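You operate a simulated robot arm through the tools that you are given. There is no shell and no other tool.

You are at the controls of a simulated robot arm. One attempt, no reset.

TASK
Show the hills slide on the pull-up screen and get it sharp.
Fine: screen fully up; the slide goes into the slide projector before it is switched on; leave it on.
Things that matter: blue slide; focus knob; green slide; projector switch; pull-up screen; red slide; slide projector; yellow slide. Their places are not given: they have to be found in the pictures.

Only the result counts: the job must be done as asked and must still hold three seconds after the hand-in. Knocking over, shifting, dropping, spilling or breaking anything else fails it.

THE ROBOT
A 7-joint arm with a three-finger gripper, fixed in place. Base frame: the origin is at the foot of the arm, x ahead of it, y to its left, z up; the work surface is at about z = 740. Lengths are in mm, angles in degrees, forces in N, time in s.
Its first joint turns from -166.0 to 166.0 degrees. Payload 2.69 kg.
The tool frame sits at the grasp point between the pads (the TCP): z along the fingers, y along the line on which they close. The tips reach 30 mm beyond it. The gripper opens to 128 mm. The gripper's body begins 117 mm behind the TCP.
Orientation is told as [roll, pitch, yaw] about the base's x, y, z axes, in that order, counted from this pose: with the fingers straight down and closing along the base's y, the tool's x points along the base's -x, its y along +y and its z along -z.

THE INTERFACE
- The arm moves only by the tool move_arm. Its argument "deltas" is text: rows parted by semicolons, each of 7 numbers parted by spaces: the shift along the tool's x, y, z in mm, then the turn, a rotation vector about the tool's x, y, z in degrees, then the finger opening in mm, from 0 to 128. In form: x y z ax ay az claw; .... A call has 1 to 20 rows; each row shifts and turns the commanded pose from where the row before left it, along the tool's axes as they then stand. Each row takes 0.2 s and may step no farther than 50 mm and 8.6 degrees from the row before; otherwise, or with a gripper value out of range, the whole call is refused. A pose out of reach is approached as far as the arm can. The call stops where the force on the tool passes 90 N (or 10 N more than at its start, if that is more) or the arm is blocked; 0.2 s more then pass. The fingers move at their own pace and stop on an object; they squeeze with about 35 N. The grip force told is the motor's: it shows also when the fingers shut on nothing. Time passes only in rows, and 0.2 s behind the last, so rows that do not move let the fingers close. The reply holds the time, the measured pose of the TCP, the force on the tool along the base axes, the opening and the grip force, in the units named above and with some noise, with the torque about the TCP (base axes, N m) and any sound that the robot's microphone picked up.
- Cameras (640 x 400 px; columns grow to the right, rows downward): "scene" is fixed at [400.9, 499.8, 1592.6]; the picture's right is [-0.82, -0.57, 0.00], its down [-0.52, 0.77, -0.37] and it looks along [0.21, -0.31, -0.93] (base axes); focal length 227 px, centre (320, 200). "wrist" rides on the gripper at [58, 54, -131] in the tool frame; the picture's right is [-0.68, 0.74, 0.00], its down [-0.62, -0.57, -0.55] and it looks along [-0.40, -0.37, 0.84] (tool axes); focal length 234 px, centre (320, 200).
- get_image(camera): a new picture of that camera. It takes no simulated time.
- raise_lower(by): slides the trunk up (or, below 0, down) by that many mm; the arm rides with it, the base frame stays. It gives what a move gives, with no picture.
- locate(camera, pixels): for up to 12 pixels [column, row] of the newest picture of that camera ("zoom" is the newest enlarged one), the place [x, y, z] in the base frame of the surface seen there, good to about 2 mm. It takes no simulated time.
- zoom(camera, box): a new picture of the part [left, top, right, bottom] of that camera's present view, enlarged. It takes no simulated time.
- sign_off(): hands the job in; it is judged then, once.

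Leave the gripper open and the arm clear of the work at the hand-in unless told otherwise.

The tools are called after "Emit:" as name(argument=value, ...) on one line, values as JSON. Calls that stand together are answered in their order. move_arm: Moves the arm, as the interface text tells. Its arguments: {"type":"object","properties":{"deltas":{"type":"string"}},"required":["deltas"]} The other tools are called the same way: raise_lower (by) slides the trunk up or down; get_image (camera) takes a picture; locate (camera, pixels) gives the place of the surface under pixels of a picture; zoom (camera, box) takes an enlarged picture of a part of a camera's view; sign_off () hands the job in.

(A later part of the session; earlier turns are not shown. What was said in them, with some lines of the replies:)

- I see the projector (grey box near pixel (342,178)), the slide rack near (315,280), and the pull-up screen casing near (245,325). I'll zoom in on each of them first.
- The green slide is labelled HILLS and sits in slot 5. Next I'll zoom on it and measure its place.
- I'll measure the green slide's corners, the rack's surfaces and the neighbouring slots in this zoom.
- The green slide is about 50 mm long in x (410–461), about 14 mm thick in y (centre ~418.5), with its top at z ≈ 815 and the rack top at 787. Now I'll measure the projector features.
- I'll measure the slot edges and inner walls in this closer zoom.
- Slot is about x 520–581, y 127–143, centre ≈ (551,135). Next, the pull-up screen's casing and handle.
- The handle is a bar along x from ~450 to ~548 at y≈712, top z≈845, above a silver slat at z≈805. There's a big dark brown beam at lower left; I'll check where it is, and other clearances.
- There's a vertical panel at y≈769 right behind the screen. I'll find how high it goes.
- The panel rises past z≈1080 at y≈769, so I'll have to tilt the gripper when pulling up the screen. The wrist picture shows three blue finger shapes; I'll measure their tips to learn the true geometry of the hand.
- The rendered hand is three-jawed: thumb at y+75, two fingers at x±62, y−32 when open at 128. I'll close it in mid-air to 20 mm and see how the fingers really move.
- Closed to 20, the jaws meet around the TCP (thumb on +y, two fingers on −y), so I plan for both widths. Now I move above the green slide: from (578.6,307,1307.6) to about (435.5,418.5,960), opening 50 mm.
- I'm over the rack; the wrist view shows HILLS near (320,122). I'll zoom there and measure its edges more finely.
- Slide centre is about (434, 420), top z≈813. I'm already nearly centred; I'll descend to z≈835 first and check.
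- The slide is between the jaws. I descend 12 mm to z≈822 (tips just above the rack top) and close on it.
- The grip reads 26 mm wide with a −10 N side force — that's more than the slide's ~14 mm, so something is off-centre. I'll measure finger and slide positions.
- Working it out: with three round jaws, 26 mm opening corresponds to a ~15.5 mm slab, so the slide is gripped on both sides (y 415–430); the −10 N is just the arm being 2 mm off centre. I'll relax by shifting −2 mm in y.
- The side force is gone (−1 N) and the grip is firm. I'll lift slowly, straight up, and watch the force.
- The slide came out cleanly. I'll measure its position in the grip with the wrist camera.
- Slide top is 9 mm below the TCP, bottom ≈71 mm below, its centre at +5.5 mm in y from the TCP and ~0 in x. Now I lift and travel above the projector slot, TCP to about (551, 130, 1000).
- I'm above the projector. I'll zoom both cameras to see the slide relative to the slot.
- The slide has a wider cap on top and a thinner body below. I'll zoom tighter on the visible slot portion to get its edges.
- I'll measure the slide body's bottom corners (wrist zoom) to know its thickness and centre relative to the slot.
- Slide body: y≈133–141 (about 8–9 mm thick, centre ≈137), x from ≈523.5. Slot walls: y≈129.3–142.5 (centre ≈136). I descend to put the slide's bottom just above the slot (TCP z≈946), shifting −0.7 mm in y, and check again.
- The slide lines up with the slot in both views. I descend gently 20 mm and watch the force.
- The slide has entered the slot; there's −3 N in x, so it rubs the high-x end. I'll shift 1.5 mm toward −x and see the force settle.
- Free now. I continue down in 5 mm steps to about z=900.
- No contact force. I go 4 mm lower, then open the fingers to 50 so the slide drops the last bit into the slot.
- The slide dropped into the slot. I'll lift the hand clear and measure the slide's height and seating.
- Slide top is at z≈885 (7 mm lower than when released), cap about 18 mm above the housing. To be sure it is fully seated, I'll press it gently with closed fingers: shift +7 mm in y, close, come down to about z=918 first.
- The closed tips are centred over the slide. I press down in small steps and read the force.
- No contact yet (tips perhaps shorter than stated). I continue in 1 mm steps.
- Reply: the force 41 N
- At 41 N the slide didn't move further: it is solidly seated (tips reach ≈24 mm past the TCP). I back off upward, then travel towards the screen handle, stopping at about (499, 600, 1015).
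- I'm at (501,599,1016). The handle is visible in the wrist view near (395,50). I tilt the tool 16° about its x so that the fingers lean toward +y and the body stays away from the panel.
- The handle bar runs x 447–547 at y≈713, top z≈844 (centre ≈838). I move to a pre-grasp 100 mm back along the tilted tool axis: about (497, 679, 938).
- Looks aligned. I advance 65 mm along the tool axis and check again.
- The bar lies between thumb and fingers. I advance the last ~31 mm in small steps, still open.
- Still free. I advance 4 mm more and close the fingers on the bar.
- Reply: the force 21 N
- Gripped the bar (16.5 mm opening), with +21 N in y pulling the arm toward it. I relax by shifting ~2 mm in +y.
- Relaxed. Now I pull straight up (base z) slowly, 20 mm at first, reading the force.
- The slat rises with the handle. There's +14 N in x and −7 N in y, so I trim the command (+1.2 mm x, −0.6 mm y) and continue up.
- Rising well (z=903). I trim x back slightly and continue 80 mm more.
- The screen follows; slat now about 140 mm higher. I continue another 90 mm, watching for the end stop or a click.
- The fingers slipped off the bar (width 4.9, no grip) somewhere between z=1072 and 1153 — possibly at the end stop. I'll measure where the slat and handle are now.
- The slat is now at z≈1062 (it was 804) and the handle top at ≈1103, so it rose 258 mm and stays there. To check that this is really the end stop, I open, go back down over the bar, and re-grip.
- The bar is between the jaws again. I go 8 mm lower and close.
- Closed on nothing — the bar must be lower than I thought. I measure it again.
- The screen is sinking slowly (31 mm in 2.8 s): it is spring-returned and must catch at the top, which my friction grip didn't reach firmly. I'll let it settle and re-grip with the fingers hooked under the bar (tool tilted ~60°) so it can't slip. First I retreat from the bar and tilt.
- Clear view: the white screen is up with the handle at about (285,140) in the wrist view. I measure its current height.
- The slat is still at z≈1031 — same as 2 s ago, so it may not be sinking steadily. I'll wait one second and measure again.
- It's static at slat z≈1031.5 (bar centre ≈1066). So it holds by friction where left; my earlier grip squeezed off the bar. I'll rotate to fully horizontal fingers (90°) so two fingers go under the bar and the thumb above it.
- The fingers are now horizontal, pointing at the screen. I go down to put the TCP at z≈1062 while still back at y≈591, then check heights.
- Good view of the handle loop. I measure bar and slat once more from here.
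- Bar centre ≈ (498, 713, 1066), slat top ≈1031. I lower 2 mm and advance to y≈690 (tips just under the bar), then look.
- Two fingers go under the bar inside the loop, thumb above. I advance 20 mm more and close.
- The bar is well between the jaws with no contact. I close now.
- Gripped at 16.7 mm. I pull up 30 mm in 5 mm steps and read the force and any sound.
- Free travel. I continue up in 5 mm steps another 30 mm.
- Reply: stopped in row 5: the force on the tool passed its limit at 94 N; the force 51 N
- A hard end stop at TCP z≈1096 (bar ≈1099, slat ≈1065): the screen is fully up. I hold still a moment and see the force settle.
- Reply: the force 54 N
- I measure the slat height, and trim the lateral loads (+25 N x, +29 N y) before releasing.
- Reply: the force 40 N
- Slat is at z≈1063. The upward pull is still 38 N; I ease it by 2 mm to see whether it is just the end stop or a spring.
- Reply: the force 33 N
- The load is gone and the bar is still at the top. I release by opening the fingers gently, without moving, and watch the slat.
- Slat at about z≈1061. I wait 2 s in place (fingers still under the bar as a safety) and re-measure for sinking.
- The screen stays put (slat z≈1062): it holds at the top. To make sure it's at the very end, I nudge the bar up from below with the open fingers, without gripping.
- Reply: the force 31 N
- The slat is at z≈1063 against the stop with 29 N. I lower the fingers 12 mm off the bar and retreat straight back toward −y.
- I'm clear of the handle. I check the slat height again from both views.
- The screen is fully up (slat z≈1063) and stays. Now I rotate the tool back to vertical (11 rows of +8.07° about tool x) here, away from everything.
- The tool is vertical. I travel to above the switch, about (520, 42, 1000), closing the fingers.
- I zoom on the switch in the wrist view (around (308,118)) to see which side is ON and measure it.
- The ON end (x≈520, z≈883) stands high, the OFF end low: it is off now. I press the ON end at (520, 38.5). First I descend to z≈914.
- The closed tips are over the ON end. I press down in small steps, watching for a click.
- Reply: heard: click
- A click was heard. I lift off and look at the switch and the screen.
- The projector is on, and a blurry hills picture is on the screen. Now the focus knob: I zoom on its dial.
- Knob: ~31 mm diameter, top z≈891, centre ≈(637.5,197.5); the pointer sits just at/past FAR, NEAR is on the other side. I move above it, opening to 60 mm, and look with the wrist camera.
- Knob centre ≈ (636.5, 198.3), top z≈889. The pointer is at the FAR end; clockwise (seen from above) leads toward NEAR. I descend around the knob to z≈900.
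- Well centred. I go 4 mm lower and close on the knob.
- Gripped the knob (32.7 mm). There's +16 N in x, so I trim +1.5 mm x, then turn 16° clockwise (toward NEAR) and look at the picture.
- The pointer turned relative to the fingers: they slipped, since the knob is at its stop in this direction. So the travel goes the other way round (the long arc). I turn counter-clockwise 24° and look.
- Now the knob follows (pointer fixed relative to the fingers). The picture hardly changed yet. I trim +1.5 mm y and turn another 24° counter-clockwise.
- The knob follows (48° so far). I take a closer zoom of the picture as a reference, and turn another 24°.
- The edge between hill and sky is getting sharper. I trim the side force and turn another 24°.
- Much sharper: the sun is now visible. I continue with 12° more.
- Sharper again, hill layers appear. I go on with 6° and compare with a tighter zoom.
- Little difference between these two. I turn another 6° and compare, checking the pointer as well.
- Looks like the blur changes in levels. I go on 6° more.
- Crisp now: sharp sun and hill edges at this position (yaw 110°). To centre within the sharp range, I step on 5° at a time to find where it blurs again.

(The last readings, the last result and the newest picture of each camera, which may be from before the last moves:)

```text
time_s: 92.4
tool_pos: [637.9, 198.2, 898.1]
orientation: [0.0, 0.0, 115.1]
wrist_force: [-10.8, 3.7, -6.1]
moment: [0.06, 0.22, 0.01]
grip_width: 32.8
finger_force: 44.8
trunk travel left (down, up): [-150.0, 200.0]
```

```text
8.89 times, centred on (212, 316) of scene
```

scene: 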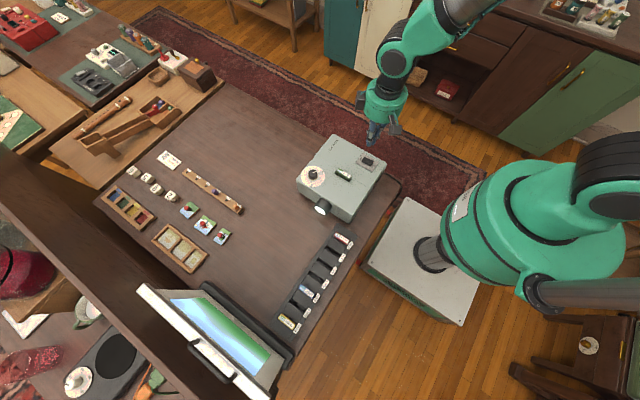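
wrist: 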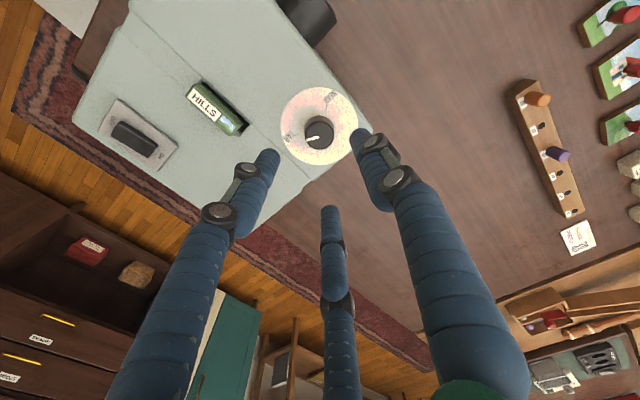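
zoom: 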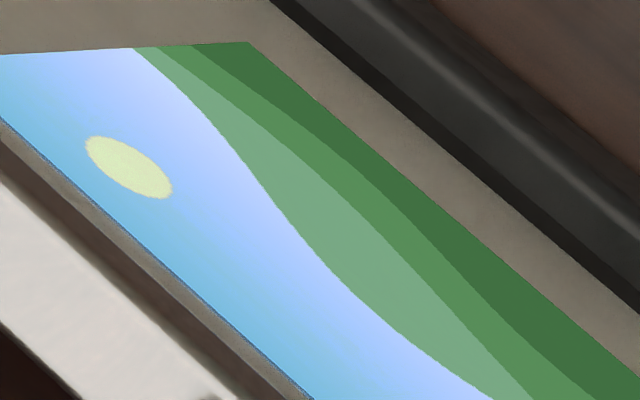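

Still crisp at 115°. Another 5°.

Emit:
move_arm(deltas="0 0 0 0 0 -2.5 15; 0 0 0 0 0 -2.5 15; 0 0 0 0 0 0 15")

Emit:
zoom(camera="scene", box=[190, 293, 235, 338])

```text
time_s: 93.2
tool_pos: [637.3, 199.0, 899.2]
orientation: [-0.1, 0.1, 120.2]
wrist_force: [-10.4, -0.3, -4.6]
moment: [-0.01, 0.34, -0.03]
grip_width: 33.1
finger_force: 45.2
trunk travel left (down, up): [-150.0, 200.0]
```

```text
8.89 times, centred on (212, 316) of scene
```

zoom: 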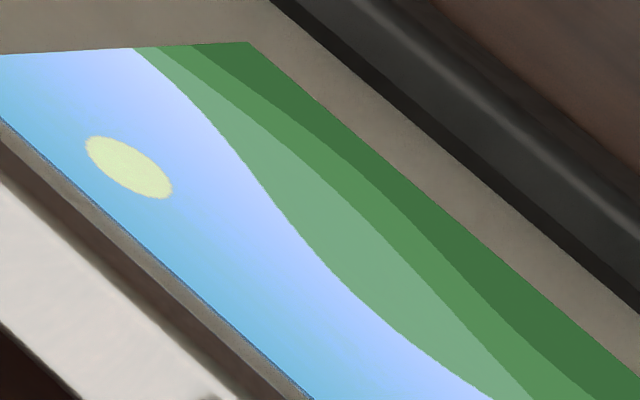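

Still crisp at 120°. Another 5°.

Emit:
move_arm(deltas="0 0 0 0 0 -2.5 15; 0 0 0 0 0 -2.5 15; 0 0 0 0 0 0 15")

Emit:
zoom(camera="scene", box=[190, 293, 235, 338])

Emit:
zoom(camera="wrist", box=[240, 80, 400, 240])

```text
time_s: 94.0
tool_pos: [637.4, 198.4, 898.8]
orientation: [0.0, 0.1, 125.1]
wrist_force: [-9.3, -2.9, -6.8]
moment: [-0.12, 0.18, -0.03]
grip_width: 32.9
finger_force: 45.2
trunk travel left (down, up): [-150.0, 200.0]
```

```text
8.89 times, centred on (212, 316) of scene
```

zoom: 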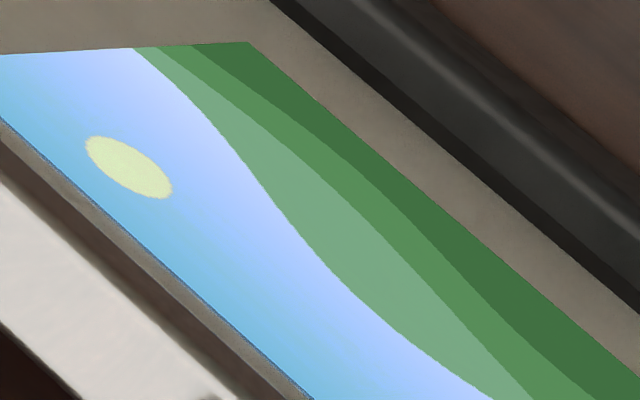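

```text
2.50 times, centred on (320, 160) of wrist
```

zoom: 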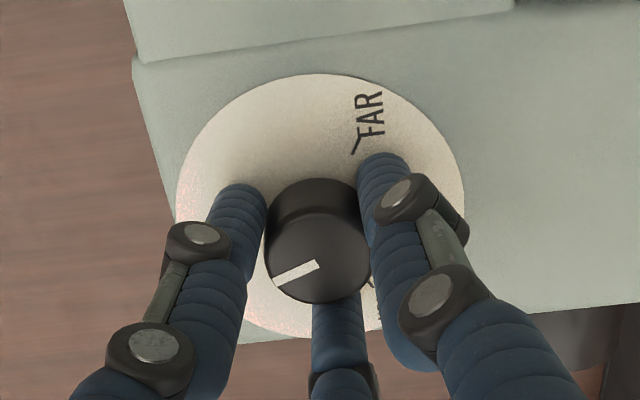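

Still crisp at 125°. Another 5°.

Emit:
move_arm(deltas="0 0 0 0 0 -2.5 15; 0 0 0 0 0 -2.5 15; 0 0 0 0 0 0 15")

Emit:
zoom(camera="scene", box=[190, 293, 235, 338])

```text
time_s: 94.8
tool_pos: [638.1, 197.6, 897.9]
orientation: [-0.2, 0.0, 130.0]
wrist_force: [-8.9, -4.8, -7.2]
moment: [-0.17, 0.26, 0.03]
grip_width: 32.9
finger_force: 45.0
trunk travel left (down, up): [-150.0, 200.0]
```

```text
8.89 times, centred on (212, 316) of scene
```

zoom: 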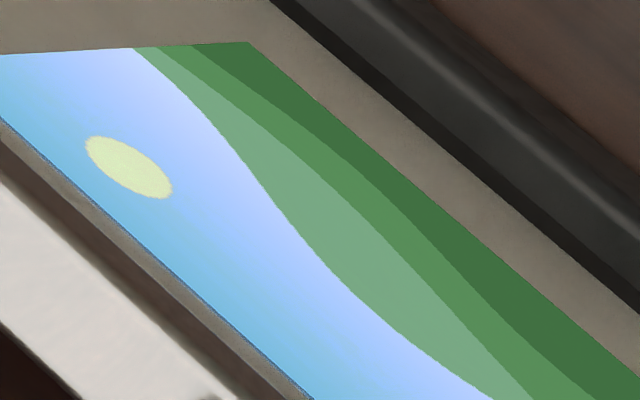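

Still crisp. Another 5°, and I check the pointer relative to the fingers.

Emit:
move_arm(deltas="0 0 0 0 0 -2.5 15; 0 0 0 0 0 -2.5 15; 0 0 0 0 0 0 15")

Emit:
zoom(camera="scene", box=[190, 293, 235, 338])

Emit:
zoom(camera="wrist", box=[240, 80, 400, 240])

```text
time_s: 95.6
tool_pos: [638.2, 198.0, 899.6]
orientation: [-0.2, 0.0, 135.1]
wrist_force: [-10.8, -5.5, -4.3]
moment: [-0.15, 0.31, 0.02]
grip_width: 32.8
finger_force: 44.9
trunk travel left (down, up): [-150.0, 200.0]
```

```text
8.89 times, centred on (212, 316) of scene
```

zoom: 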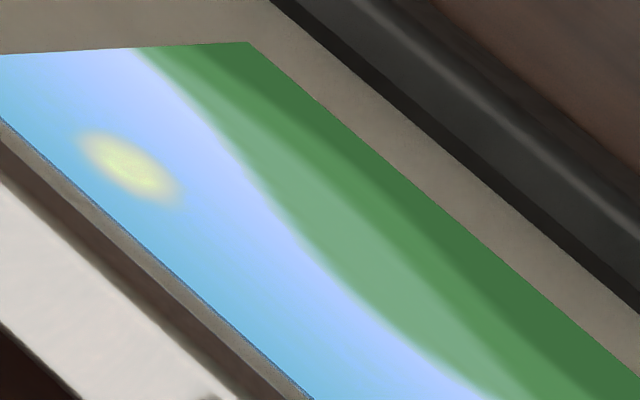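

```text
2.50 times, centred on (320, 160) of wrist
```

zoom: 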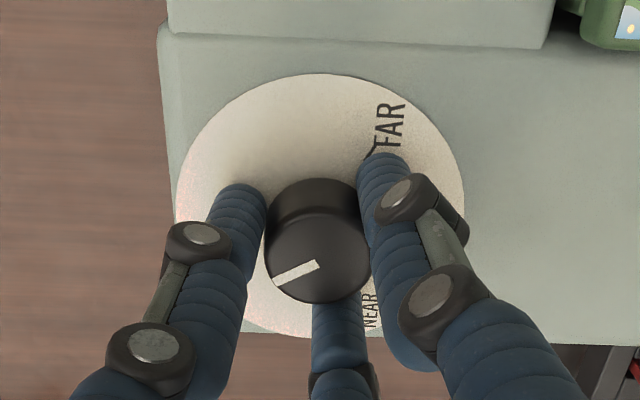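

It blurs again at 135°, so the sharp range is about 107–132°; the middle is 120°. I turn back 15° clockwise to 120° and trim the side force.

Emit:
move_arm(deltas="0 0 0 0 0 3.75 15; 0 0 0 0 0 3.75 15; 0 0 0 0 0 3.75 15; 0 0 0 0 0 3.75 15; 0 0 0 0 0 0 15; 0 0 0 0 0 0 15")

Emit:
zoom(camera="scene", box=[190, 293, 235, 338])

Emit:
zoom(camera="wrist", box=[240, 80, 400, 240])

```text
time_s: 97.0
tool_pos: [638.1, 198.4, 898.5]
orientation: [-0.1, 0.0, 120.0]
wrist_force: [-12.2, 0.0, -3.5]
moment: [0.01, 0.39, 0.01]
grip_width: 32.7
finger_force: 45.0
trunk travel left (down, up): [-150.0, 200.0]
```

```text
8.89 times, centred on (212, 316) of scene
```

zoom: 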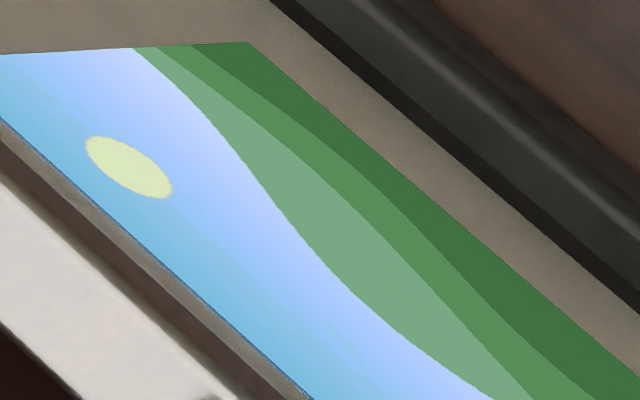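

```text
2.50 times, centred on (320, 160) of wrist
```

zoom: 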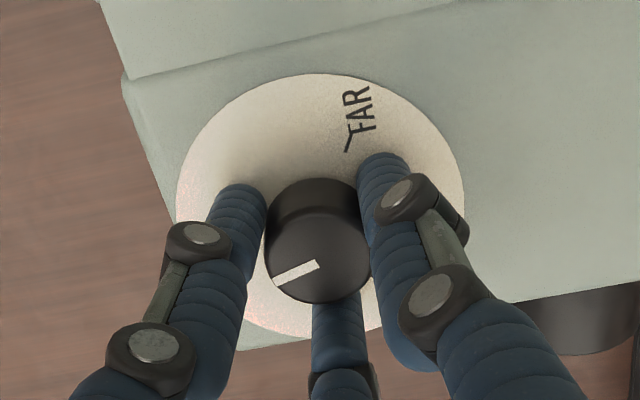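

Crisp again at 120°. I trim the side force and open the fingers, then lift straight up.

Emit:
move_arm(deltas="-0.6 1.0 0 0 0 0 15; 0 0 0 0 0 0 15; 0 0 0 0 0 0 36; 0 0 0 0 0 0 45; 0 0 0 0 0 0 56; 0 0 0 0 0 0 56; 0 0 -10 0 0 0 56; 0 0 -30 0 0 0 56; 0 0 -45 0 0 0 56; 0 0 -45 0 0 0 56; 0 0 0 0 0 0 56")

Emit:
get_image(camera="scene")

Emit:
zoom(camera="scene", box=[170, 290, 270, 385])

Emit:
zoom(camera="scene", box=[285, 120, 400, 225])

```text
time_s: 99.4
tool_pos: [636.6, 195.8, 1028.9]
orientation: [-0.2, 0.0, 120.1]
wrist_force: [-0.8, 0.1, 0.4]
moment: [0.02, -0.04, 0.03]
grip_width: 56.2
finger_force: 0.0
trunk travel left (down, up): [-150.0, 200.0]
```

```text
taken
```

scene: 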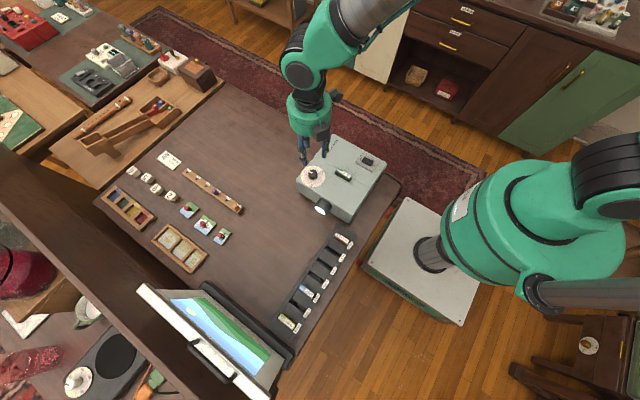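

```text
4.21 times, centred on (220, 338) of scene
```

zoom: 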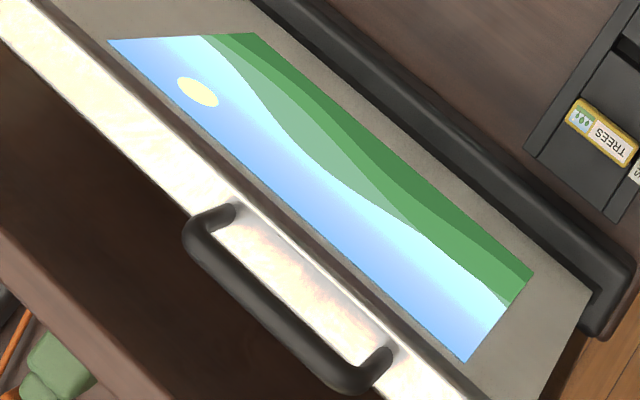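

```text
3.81 times, centred on (342, 172) of scene
```

zoom: 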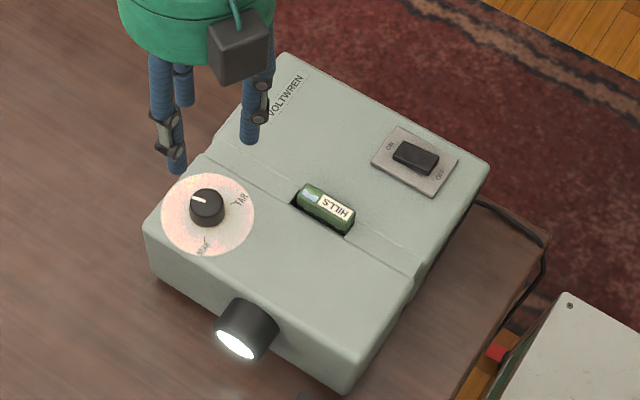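

All good: picture crisp after release, switch ON, slide in place, screen up. I raise the arm clear with the gripper open and then re-check everything.

Emit:
move_arm(deltas="0 0 -45 0 0 0 90; 0 0 -45 0 0 0 110; 0 0 -45 0 0 0 120; 0 0 -45 0 0 0 120; 0 0 -40 0 0 0 120; 0 0 0 0 0 0 120; 0 0 0 0 0 0 120; 0 0 0 0 0 0 120; 0 0 0 0 0 0 120; 0 0 0 0 0 0 120; 0 0 0 0 0 0 120; 0 0 0 0 0 0 120")

Emit:
get_image(camera="scene")

Emit:
locate(camera="scene", pixels=[[160, 305], [180, 325], [250, 380], [220, 360], [340, 172], [345, 175]])

Emit:
zoom(camera="scene", box=[130, 120, 400, 400])

Emit:
zoom(camera="scene", box=[190, 293, 235, 338])

```text
time_s: 102.0
tool_pos: [637.3, 198.2, 1247.8]
orientation: [-0.2, 0.0, 120.0]
wrist_force: [-0.2, -0.2, 0.3]
moment: [0.02, 0.03, -0.02]
grip_width: 120.0
finger_force: 0.2
trunk travel left (down, up): [-150.0, 200.0]
```

```text
taken
```

scene: 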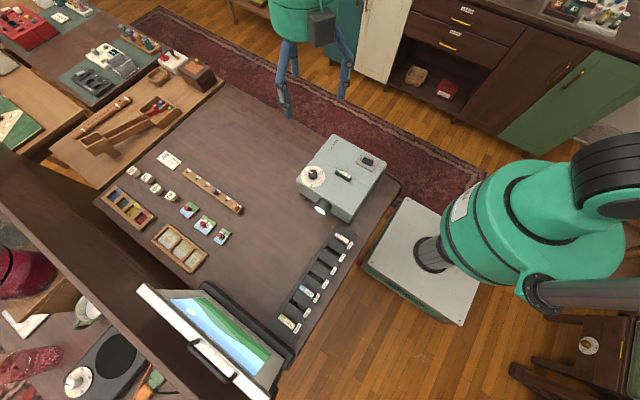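

```text
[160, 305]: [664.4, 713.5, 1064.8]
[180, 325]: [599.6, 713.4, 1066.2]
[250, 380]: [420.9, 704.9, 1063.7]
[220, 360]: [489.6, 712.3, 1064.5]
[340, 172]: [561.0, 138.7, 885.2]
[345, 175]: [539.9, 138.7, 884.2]
```

```text
1.43 times, centred on (265, 260) of scene
```

zoom: 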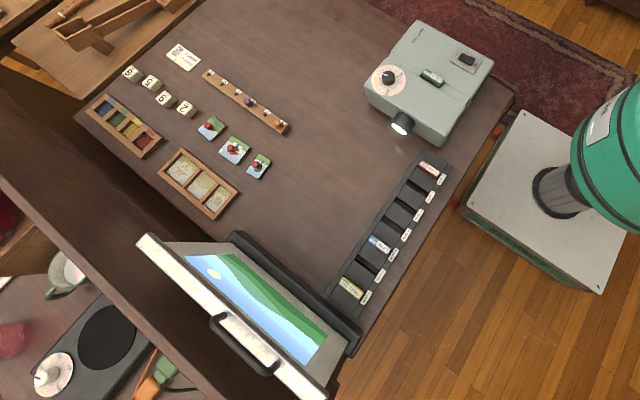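

```text
8.89 times, centred on (212, 316) of scene
```

zoom: 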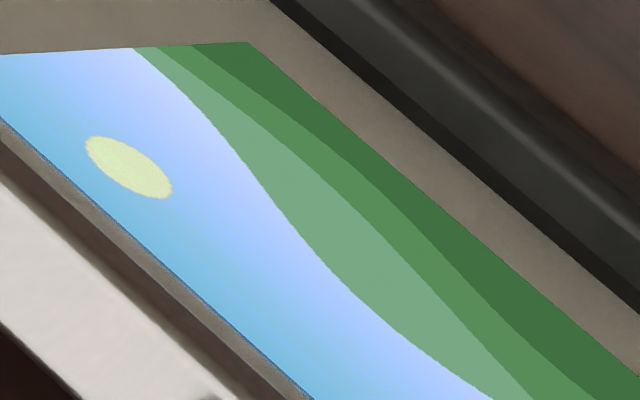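

Everything checks out:
- The screen slat is steady at z≈1064, against its stop.
- The hills picture is crisp.
- The projector is on, with the green slide in it.
- The other slides and objects look undisturbed.
- The arm is clear and the gripper open.

I hand the job in.

Emit:
sign_off()

```text
The job is handed in.
```

The hills slide is showing sharp on the pull-up screen, and I've handed the job in; no verdict has come back yet.

- **Slide:** the green HILLS slide went from slot 5 into the projector before I switched it on. I pressed it with about 40 N and it didn't move further, so it is seated.
- **Screen:** it is up against its end stop. On the first pull the gripper slipped off the handle at the top, and the screen dropped about 30 mm. I hooked the handle from below, pulled it back to the stop, and it has held there since.
- **Projector:** switched on (it clicked) and left on.
- **Focus:** the picture stays sharp over about 25° of knob travel, and I set the knob in the middle of that.

The arm is clear with the gripper open. The other slides and objects looked undisturbed in the last picture.
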